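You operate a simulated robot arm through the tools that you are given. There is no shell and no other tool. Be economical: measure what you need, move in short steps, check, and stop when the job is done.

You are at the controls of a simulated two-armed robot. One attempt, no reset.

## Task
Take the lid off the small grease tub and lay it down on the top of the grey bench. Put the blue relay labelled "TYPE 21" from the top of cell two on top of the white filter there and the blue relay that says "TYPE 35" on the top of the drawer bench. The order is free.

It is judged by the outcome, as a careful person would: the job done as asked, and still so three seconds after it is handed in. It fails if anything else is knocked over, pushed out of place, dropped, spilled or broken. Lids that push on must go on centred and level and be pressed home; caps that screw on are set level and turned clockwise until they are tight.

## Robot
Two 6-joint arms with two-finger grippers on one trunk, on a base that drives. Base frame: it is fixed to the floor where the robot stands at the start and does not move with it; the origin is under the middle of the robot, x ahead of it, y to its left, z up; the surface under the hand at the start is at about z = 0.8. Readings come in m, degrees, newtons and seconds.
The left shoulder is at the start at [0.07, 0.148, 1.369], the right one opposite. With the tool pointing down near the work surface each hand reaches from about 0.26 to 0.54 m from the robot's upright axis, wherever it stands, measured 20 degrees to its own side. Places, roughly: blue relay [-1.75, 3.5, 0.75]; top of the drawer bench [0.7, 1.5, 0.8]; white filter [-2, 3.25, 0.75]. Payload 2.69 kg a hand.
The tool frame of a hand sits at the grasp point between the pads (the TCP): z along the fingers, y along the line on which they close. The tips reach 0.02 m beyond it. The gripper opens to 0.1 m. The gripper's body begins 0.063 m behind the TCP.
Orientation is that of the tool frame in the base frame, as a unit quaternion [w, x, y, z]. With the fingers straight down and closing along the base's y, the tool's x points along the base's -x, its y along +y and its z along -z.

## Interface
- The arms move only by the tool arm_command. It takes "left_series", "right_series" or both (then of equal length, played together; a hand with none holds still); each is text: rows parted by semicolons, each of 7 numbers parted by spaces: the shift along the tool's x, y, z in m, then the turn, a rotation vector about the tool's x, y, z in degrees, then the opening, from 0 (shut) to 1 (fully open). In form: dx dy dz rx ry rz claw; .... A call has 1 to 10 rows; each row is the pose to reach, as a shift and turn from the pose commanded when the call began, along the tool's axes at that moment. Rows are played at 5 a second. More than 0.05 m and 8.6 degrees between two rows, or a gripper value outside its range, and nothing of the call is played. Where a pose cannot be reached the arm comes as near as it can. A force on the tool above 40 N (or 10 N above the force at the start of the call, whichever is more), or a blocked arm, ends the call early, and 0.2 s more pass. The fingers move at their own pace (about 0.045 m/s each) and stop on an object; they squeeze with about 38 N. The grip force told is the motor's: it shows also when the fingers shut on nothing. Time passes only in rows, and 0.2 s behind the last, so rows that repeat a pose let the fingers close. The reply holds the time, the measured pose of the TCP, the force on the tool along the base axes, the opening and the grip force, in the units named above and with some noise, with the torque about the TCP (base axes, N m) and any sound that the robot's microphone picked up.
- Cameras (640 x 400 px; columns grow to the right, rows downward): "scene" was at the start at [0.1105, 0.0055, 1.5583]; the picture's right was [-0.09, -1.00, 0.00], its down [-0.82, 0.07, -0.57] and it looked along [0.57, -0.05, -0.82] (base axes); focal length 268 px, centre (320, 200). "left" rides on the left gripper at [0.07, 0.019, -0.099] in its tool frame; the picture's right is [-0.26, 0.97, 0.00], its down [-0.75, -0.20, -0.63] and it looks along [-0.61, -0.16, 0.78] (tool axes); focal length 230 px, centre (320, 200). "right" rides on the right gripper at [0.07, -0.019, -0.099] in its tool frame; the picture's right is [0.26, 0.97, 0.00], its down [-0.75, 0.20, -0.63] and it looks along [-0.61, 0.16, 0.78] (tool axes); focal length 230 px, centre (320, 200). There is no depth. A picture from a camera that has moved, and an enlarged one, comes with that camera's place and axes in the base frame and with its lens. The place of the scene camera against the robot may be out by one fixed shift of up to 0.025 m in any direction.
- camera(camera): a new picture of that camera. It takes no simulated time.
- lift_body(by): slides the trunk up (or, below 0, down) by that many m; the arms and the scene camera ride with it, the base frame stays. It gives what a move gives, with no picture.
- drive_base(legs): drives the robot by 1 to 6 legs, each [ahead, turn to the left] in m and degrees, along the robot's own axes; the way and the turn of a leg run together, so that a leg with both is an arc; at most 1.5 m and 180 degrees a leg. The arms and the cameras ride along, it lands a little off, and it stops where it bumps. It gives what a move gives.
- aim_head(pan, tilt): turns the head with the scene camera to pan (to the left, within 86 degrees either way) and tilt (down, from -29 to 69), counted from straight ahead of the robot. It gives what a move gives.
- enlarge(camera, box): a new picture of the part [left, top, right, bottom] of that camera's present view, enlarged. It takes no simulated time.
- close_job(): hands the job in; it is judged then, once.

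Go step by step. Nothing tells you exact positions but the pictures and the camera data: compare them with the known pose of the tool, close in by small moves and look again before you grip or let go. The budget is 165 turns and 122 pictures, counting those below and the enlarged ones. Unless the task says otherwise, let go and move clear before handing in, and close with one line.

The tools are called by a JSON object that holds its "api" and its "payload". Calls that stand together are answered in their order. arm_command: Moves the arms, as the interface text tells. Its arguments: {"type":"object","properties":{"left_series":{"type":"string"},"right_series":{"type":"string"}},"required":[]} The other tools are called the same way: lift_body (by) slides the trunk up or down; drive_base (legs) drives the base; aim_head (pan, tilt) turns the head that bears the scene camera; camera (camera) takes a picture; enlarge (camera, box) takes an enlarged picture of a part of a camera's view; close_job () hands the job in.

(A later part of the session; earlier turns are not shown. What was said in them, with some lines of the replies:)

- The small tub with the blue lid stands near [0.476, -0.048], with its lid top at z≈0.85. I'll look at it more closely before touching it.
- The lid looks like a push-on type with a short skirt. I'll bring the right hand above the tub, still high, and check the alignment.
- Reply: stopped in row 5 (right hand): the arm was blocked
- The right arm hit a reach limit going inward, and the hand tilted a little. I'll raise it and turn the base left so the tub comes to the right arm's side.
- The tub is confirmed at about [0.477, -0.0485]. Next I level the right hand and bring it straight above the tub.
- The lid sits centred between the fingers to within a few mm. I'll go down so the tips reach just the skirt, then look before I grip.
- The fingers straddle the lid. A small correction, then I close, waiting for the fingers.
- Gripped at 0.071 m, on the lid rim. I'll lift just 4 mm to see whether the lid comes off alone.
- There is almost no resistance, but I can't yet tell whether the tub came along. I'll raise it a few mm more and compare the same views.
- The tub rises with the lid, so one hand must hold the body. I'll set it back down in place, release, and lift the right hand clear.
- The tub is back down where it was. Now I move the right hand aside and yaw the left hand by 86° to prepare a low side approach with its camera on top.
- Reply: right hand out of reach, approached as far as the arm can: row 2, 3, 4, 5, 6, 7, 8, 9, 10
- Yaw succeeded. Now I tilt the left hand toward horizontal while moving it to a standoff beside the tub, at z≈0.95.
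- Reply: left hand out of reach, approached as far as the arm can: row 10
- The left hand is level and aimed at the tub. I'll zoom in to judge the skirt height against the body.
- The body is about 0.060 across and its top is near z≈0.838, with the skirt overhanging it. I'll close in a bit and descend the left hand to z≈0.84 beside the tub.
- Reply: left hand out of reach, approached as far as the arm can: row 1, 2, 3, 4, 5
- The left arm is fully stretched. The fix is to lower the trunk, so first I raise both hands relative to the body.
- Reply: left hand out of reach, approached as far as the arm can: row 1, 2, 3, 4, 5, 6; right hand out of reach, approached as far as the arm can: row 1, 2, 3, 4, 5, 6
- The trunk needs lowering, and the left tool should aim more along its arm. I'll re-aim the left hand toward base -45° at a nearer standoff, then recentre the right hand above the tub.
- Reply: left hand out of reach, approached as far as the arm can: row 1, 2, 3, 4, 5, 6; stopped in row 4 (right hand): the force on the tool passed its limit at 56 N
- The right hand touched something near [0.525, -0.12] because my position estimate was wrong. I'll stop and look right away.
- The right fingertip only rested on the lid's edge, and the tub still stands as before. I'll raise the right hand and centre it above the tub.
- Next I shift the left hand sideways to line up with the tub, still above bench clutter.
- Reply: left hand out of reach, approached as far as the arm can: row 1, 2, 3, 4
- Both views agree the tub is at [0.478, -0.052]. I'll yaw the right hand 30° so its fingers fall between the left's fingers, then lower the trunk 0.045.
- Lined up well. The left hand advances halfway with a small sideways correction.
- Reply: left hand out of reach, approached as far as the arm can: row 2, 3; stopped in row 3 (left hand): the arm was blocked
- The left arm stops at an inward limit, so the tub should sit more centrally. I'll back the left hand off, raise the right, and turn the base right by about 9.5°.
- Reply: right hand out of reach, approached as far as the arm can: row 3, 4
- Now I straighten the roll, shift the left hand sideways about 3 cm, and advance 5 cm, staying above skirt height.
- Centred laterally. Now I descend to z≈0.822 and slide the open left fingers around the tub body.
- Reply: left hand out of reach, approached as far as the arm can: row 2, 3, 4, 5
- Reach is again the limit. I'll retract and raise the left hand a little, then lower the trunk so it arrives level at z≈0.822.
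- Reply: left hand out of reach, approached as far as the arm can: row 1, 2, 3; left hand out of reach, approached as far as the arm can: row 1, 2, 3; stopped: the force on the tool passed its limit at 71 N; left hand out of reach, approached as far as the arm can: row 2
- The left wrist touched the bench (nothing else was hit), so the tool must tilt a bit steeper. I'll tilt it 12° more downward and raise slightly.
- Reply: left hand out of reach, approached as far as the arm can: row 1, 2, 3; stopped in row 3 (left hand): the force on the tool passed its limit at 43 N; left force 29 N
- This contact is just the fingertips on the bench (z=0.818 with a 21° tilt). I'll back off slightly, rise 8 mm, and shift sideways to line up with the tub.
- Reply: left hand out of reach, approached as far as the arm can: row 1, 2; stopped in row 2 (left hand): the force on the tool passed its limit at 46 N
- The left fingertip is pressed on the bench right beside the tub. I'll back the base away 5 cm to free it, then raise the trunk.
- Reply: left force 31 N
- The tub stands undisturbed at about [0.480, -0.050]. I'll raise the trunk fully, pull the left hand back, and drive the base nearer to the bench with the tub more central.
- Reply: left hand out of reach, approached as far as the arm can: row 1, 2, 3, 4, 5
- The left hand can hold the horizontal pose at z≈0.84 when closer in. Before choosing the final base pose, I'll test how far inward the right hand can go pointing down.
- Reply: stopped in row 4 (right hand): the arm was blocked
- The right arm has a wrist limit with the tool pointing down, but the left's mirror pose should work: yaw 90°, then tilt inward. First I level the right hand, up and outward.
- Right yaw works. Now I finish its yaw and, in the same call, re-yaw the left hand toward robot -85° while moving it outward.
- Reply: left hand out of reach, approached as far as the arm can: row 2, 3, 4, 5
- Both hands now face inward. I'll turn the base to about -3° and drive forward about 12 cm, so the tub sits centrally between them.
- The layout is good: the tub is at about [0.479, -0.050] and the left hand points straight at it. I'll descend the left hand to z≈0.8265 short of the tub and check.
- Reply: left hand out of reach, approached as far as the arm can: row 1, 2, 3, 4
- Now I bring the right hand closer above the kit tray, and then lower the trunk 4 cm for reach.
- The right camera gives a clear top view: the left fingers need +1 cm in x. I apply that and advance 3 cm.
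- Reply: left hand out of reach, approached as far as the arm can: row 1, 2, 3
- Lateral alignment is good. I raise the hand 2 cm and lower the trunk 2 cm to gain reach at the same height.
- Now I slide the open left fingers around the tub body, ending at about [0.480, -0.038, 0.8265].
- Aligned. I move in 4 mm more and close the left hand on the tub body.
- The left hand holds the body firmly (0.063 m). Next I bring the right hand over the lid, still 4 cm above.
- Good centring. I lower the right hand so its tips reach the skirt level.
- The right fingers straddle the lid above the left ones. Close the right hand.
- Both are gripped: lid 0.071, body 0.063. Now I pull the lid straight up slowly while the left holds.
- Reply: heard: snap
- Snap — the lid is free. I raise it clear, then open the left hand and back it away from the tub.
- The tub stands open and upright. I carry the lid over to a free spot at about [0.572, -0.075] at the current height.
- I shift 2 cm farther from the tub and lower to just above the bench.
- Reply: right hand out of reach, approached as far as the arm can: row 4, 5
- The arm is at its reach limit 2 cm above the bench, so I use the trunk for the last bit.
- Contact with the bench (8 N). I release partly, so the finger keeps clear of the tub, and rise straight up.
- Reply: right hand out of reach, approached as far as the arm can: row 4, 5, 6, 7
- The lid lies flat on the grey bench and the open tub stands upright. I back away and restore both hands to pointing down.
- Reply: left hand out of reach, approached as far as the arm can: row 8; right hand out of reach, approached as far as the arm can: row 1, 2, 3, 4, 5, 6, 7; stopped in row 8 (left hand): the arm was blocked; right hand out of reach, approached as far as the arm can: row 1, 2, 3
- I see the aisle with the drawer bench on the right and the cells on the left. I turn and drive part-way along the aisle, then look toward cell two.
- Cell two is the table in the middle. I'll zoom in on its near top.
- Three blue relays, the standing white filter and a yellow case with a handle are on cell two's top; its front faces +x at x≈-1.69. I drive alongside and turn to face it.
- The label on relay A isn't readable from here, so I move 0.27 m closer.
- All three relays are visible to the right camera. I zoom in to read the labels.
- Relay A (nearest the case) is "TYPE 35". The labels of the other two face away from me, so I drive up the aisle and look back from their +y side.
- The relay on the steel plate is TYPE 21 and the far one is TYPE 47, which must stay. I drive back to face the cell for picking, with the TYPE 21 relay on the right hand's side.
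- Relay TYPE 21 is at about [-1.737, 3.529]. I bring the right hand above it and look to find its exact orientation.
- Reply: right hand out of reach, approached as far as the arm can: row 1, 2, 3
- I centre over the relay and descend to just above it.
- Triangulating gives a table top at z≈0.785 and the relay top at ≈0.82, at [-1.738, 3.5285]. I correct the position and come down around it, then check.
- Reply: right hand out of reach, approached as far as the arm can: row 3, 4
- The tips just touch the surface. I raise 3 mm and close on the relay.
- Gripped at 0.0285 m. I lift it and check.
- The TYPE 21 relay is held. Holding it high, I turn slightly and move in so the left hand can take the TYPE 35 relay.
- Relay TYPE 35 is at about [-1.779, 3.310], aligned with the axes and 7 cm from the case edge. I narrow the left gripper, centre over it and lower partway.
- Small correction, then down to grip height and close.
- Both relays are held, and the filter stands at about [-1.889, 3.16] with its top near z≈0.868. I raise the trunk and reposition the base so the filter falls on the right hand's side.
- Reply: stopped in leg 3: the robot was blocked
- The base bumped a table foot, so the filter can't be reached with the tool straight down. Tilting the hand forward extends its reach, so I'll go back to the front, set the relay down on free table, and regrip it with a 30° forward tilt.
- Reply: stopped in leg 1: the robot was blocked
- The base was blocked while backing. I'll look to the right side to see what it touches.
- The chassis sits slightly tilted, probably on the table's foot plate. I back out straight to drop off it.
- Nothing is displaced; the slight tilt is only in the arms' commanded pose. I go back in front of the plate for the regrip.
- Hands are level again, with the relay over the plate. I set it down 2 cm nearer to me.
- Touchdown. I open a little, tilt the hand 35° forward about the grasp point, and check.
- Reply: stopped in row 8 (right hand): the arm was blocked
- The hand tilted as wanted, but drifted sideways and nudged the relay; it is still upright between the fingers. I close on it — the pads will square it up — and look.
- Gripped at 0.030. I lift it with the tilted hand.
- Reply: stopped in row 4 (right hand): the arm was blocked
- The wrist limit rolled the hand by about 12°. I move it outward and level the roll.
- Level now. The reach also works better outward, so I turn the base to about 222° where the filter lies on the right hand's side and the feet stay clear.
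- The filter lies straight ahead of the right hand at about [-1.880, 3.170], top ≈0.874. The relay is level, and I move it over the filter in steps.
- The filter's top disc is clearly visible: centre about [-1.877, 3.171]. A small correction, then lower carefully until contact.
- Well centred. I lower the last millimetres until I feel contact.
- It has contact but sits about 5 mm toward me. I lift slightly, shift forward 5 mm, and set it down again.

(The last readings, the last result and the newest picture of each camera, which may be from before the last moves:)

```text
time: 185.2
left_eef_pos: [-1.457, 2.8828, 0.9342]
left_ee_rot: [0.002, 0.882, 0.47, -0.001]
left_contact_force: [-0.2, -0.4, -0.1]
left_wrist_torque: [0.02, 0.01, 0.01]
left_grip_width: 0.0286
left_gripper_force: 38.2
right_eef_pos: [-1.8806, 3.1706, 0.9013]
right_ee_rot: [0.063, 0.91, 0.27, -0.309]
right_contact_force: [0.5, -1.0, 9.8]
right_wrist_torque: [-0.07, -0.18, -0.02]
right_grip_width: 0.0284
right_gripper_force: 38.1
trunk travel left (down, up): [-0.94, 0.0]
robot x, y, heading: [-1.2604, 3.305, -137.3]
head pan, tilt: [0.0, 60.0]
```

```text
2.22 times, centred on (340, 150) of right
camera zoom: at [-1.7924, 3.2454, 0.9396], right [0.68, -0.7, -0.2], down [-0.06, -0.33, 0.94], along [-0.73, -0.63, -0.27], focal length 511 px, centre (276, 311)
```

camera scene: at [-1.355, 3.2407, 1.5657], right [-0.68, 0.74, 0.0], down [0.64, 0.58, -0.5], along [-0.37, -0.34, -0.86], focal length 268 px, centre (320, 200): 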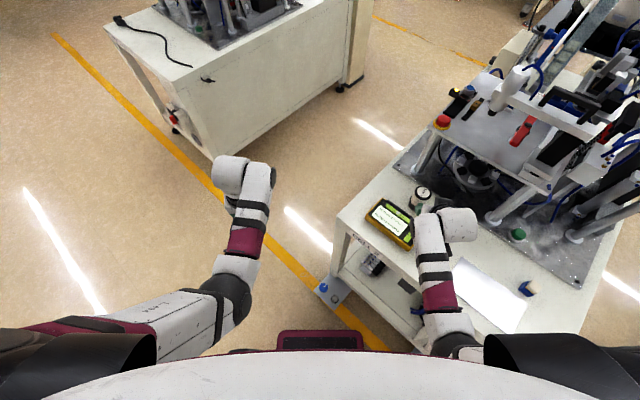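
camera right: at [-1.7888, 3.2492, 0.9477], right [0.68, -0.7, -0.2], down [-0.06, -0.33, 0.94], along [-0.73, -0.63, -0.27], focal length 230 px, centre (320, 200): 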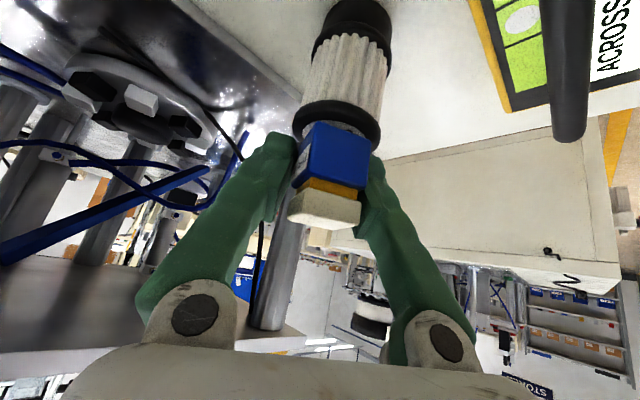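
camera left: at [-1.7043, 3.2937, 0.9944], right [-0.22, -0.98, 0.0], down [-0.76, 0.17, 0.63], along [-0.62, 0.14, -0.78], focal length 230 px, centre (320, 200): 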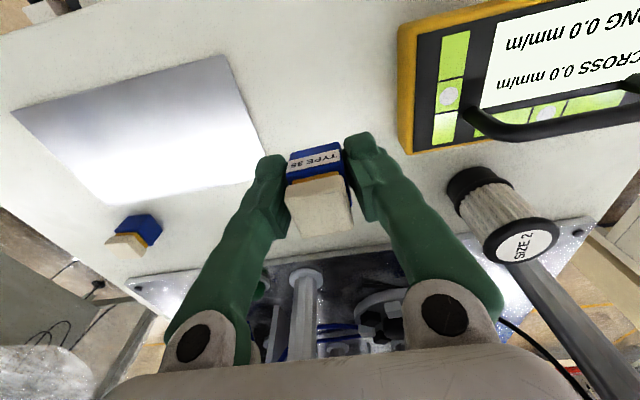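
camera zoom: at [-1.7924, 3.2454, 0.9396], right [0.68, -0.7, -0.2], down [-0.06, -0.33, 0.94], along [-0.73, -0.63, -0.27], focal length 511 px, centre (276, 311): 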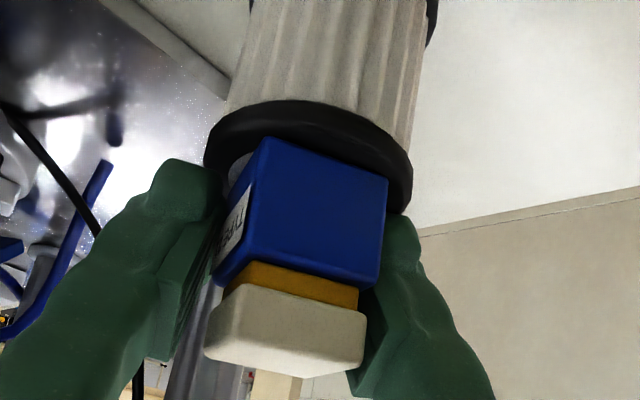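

Centred now. I open the right hand and retreat along its own axis.

{"api": "arm_command", "payload": {"right_series": "0 0 0 0 0 0 0.35; 0 0 0 0 0 0 0.45; 0 0 0 0 0 0 0.45; 0 0 0 0 0 0 0.45; 0 0 -0.02 0 0 0 0.45; 0 0 -0.045 0 0 0 0.45; 0 0 -0.07 0 0 0 0.45; 0 0 -0.09 0 0 0 0.45"}}

{"api": "camera", "payload": {"camera": "right"}}

```text
time: 187.0
left_eef_pos: [-1.4588, 2.8822, 0.9336]
left_ee_rot: [0.001, 0.882, 0.471, -0.001]
left_contact_force: [0.4, -0.4, -1.0]
left_wrist_torque: [-0.01, 0.03, -0.04]
left_grip_width: 0.0288
left_gripper_force: 37.9
right_eef_pos: [-1.8345, 3.1975, 0.9705]
right_ee_rot: [0.062, 0.911, 0.268, -0.306]
right_contact_force: [-0.8, 0.1, 0.0]
right_wrist_torque: [0.0, -0.01, 0.0]
right_grip_width: 0.045
right_gripper_force: 0.1
trunk travel left (down, up): [-0.94, 0.0]
robot x, y, heading: [-1.2618, 3.3067, -137.7]
head pan, tilt: [0.0, 60.0]
```

```text
9 pictures are left
camera right: at [-1.7449, 3.2721, 1.0104], right [0.68, -0.7, -0.2], down [-0.06, -0.33, 0.94], along [-0.73, -0.63, -0.27], focal length 230 px, centre (320, 200)
```

right: 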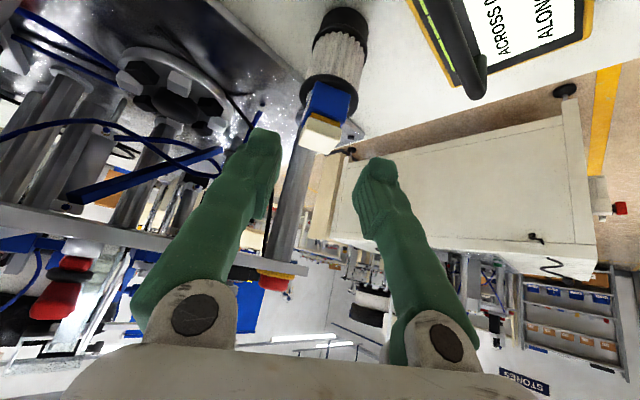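

The TYPE 21 relay sits upright on the filter. I back away and drive to the drawer bench with the TYPE 35 relay in the left hand.

{"api": "drive_base", "payload": {"legs": [[-0.25, 0], [0, 67], [1.5, 0], [0.68, 0], [0, 70.5]]}}

{"api": "aim_head", "payload": {"pan": 0, "tilt": 40}}

{"api": "camera", "payload": {"camera": "scene"}}

```text
time: 205.1
left_eef_pos: [0.1126, 1.6348, 0.9338]
left_ee_rot: [0.001, -0.129, 0.992, 0.001]
left_contact_force: [1.5, 0.7, -1.2]
left_wrist_torque: [-0.01, -0.02, 0.04]
left_grip_width: 0.0283
left_gripper_force: 38.5
right_eef_pos: [0.1894, 1.1483, 0.9701]
right_ee_rot: [0.309, 0.069, 0.947, -0.049]
right_contact_force: [-1.0, -0.2, -0.3]
right_wrist_torque: [-0.01, 0.01, -0.02]
right_grip_width: 0.045
right_gripper_force: 0.1
trunk travel left (down, up): [-0.94, 0.0]
robot x, y, heading: [-0.3165, 1.4473, 1.0]
head pan, tilt: [0.0, 60.0]
```

```text
time: 205.9
left_eef_pos: [0.1141, 1.6343, 0.9323]
left_ee_rot: [0.002, -0.128, 0.992, 0.002]
left_contact_force: [-0.5, 0.1, -1.2]
left_wrist_torque: [-0.02, -0.01, 0.0]
left_grip_width: 0.0284
left_gripper_force: 37.6
right_eef_pos: [0.1888, 1.1495, 0.9701]
right_ee_rot: [0.309, 0.069, 0.947, -0.049]
right_contact_force: [0.5, 0.1, -0.3]
right_wrist_torque: [-0.02, -0.01, -0.04]
right_grip_width: 0.0451
right_gripper_force: 0.0
trunk travel left (down, up): [-0.94, 0.0]
robot x, y, heading: [-0.3102, 1.4504, 1.4]
head pan, tilt: [0.0, 40.0]
```

```text
8 pictures are left
camera scene: at [-0.1901, 1.4624, 1.592], right [0.02, -1.0, 0.0], down [-0.64, -0.01, -0.77], along [0.77, 0.02, -0.64], focal length 268 px, centre (320, 200)
```

scene: 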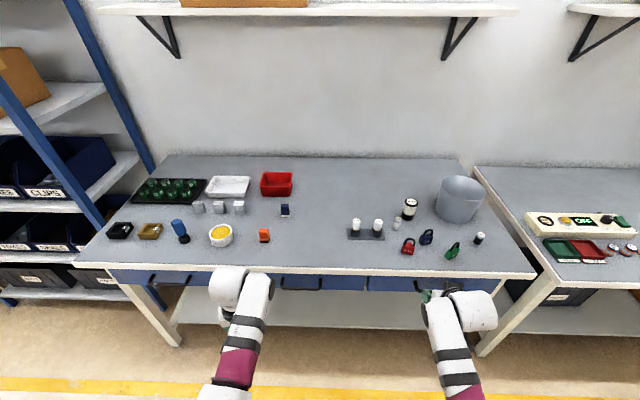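

There is a free spot on the drawer bench near [0.50, 1.52]. I drive so that the left hand comes over it.

{"api": "drive_base", "payload": {"legs": [[0, -17.4], [0.34, 0], [0, 16]]}}

{"api": "camera", "payload": {"camera": "left"}}

```text
time: 210.1
left_eef_pos: [0.4453, 1.5304, 0.9325]
left_ee_rot: [0.001, -0.117, 0.993, 0.001]
left_contact_force: [1.2, 0.5, -1.6]
left_wrist_torque: [0.0, -0.02, 0.02]
left_grip_width: 0.0282
left_gripper_force: 38.2
right_eef_pos: [0.5101, 1.0432, 0.9691]
right_ee_rot: [0.308, 0.08, 0.946, -0.053]
right_contact_force: [0.9, -0.6, -0.4]
right_wrist_torque: [0.02, 0.0, 0.02]
right_grip_width: 0.045
right_gripper_force: 0.0
trunk travel left (down, up): [-0.94, 0.0]
robot x, y, heading: [0.0119, 1.3542, -0.2]
head pan, tilt: [0.0, 40.0]
```

```text
7 pictures are left
camera left: at [0.3741, 1.5309, 1.0329], right [0.03, 1.0, 0.0], down [0.78, -0.02, 0.63], along [0.63, -0.01, -0.78], focal length 230 px, centre (320, 200)
```

left: 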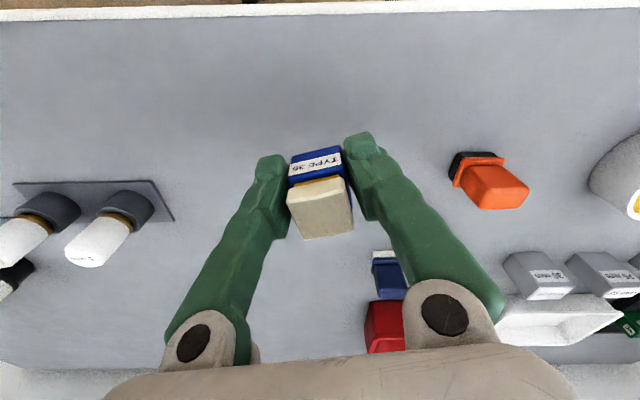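

The area below is clear. I move 2.5 cm deeper over the bench and lower to just above it.

{"api": "arm_command", "payload": {"left_series": "-0.0243 -0.0058 0.02 0 0 0 0.1; -0.0243 -0.0058 0.05 0 0 0 0.1; -0.0243 -0.0058 0.08 0 0 0 0.1; -0.0243 -0.0058 0.096 0 0 0 0.1; -0.0243 -0.0058 0.096 0 0 0 0.1"}}

```text
time: 210.9
left_eef_pos: [0.4704, 1.5303, 0.8599]
left_ee_rot: [0.006, -0.114, 0.993, 0.002]
left_contact_force: [-10.0, -2.8, 23.5]
left_wrist_torque: [-0.61, 0.36, -0.2]
left_grip_width: 0.0284
left_gripper_force: 37.7
right_eef_pos: [0.5056, 1.044, 0.9724]
right_ee_rot: [0.31, 0.08, 0.946, -0.052]
right_contact_force: [-0.1, -0.2, -0.5]
right_wrist_torque: [-0.01, 0.02, -0.02]
right_grip_width: 0.045
right_gripper_force: 0.1
trunk travel left (down, up): [-0.94, 0.0]
robot x, y, heading: [0.0128, 1.3514, 0.0]
head pan, tilt: [0.0, 40.0]
stopped in row 4 (left hand): the force on the tool passed its limit at 58 N (the readings are from after the stop); the commanded pose is now the measured one
```

The bench top is higher than expected (≈0.835), so the relay is already touching. I ease off the pressure and look.

{"api": "arm_command", "payload": {"left_series": "0 0 -0.003 0 0 0 0.1; 0 0 -0.003 0 0 0 0.1"}}

{"api": "camera", "payload": {"camera": "left"}}

```text
time: 211.6
left_eef_pos: [0.474, 1.5319, 0.861]
left_ee_rot: [0.005, -0.116, 0.993, 0.003]
left_contact_force: [-0.1, -0.9, 3.1]
left_wrist_torque: [-0.1, 0.03, -0.02]
left_grip_width: 0.0287
left_gripper_force: 38.0
right_eef_pos: [0.5095, 1.0442, 0.9712]
right_ee_rot: [0.308, 0.079, 0.947, -0.052]
right_contact_force: [0.7, -1.6, -0.5]
right_wrist_torque: [-0.01, -0.02, 0.0]
right_grip_width: 0.0451
right_gripper_force: 0.1
trunk travel left (down, up): [-0.94, 0.0]
robot x, y, heading: [0.0128, 1.3554, 0.2]
head pan, tilt: [0.0, 40.0]
```

```text
6 pictures are left
camera left: at [0.4014, 1.5321, 0.9591], right [0.03, 1.0, 0.01], down [0.77, -0.03, 0.64], along [0.64, -0.01, -0.77], focal length 230 px, centre (320, 200)
```

left: 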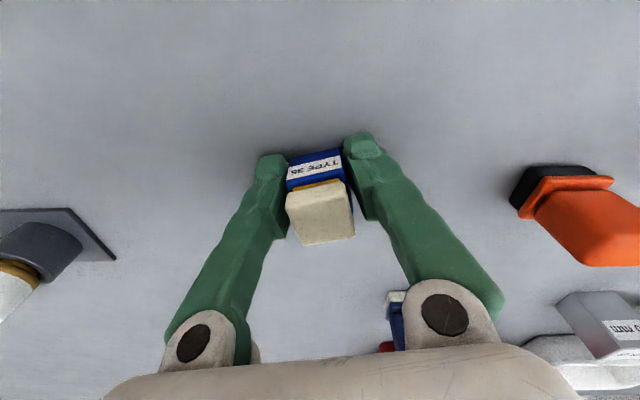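

It rests upright with light contact. I release and rise straight up.

{"api": "arm_command", "payload": {"left_series": "0 0 0 0 0 0 0.4; 0 0 0 0 0 0 0.6; 0 0 0 0 0 0 0.6; 0 0 0 0 0 0 0.6; 0 0 -0.03 0 0 0 0.6; 0 0 -0.06 0 0 0 0.6; 0 0 -0.09 0 0 0 0.6"}}

{"api": "camera", "payload": {"camera": "left"}}

```text
time: 213.2
left_eef_pos: [0.4718, 1.5293, 0.9495]
left_ee_rot: [0.005, -0.116, 0.993, 0.002]
left_contact_force: [-0.5, -0.3, 0.1]
left_wrist_torque: [-0.02, 0.0, 0.0]
left_grip_width: 0.0599
left_gripper_force: 0.1
right_eef_pos: [0.5095, 1.0439, 0.9703]
right_ee_rot: [0.308, 0.079, 0.947, -0.053]
right_contact_force: [-0.7, 0.0, 0.3]
right_wrist_torque: [0.02, -0.02, -0.02]
right_grip_width: 0.0449
right_gripper_force: 0.1
trunk travel left (down, up): [-0.94, 0.0]
robot x, y, heading: [0.0138, 1.3531, 0.3]
head pan, tilt: [0.0, 40.0]
```

```text
5 pictures are left
camera left: at [0.3991, 1.5309, 1.0489], right [0.03, 1.0, 0.01], down [0.77, -0.03, 0.64], along [0.64, -0.01, -0.77], focal length 230 px, centre (320, 200)
```

left: 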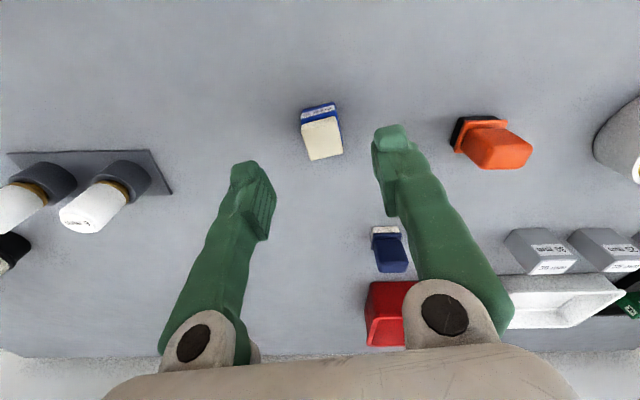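

The TYPE 35 relay stands on the drawer bench. I back away and take a last look at the grey bench.

{"api": "drive_base", "payload": {"legs": [[-0.35, 0]]}}

{"api": "aim_head", "payload": {"pan": -50, "tilt": 30}}

{"api": "camera", "payload": {"camera": "scene"}}

```text
time: 215.4
left_eef_pos: [0.1211, 1.5332, 0.9479]
left_ee_rot: [0.003, -0.121, 0.993, 0.002]
left_contact_force: [0.4, -0.4, -1.1]
left_wrist_torque: [0.0, 0.01, 0.02]
left_grip_width: 0.0602
left_gripper_force: 0.0
right_eef_pos: [0.1645, 1.0473, 0.9695]
right_ee_rot: [0.307, 0.074, 0.947, -0.051]
right_contact_force: [0.5, -0.2, -0.4]
right_wrist_torque: [0.01, 0.02, 0.0]
right_grip_width: 0.045
right_gripper_force: 0.1
trunk travel left (down, up): [-0.94, 0.0]
robot x, y, heading: [-0.3394, 1.345, 0.4]
head pan, tilt: [0.0, 40.0]
```

```text
time: 216.6
left_eef_pos: [0.1185, 1.5322, 0.9496]
left_ee_rot: [0.004, -0.121, 0.993, 0.001]
left_contact_force: [0.2, 0.0, 0.3]
left_wrist_torque: [-0.02, -0.02, 0.0]
left_grip_width: 0.0602
left_gripper_force: 0.1
right_eef_pos: [0.1627, 1.0476, 0.9689]
right_ee_rot: [0.309, 0.074, 0.947, -0.05]
right_contact_force: [-0.7, -0.2, 0.1]
right_wrist_torque: [-0.01, -0.02, -0.01]
right_grip_width: 0.0449
right_gripper_force: 0.1
trunk travel left (down, up): [-0.94, 0.0]
robot x, y, heading: [-0.3367, 1.3502, 0.6]
head pan, tilt: [-50.0, 30.0]
```

```text
4 pictures are left
camera scene: at [-0.239, 1.2953, 1.6074], right [-0.76, -0.65, 0.0], down [-0.33, 0.38, -0.87], along [0.56, -0.66, -0.5], focal length 268 px, centre (320, 200)
```

scene: 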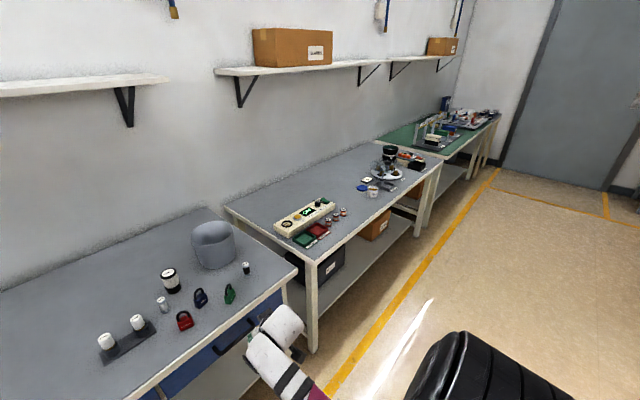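

Everything on the grey bench stands as I left it: tub open and upright, lid flat beside it. Both relays are placed, both hands are empty and clear, so I hand the job in.

{"api": "close_job", "payload": {}}

```text
The job is handed in.
```

The job is handed in: the lid lies flat on the grey bench beside the upright, open tub. The TYPE 21 relay is on top of the white filter on cell two, and the TYPE 35 relay is on the drawer bench. I saw nothing knocked over or spilled, but the base did bump cell two's foot once while I was positioning, and I did not go back for a last look at that cell.
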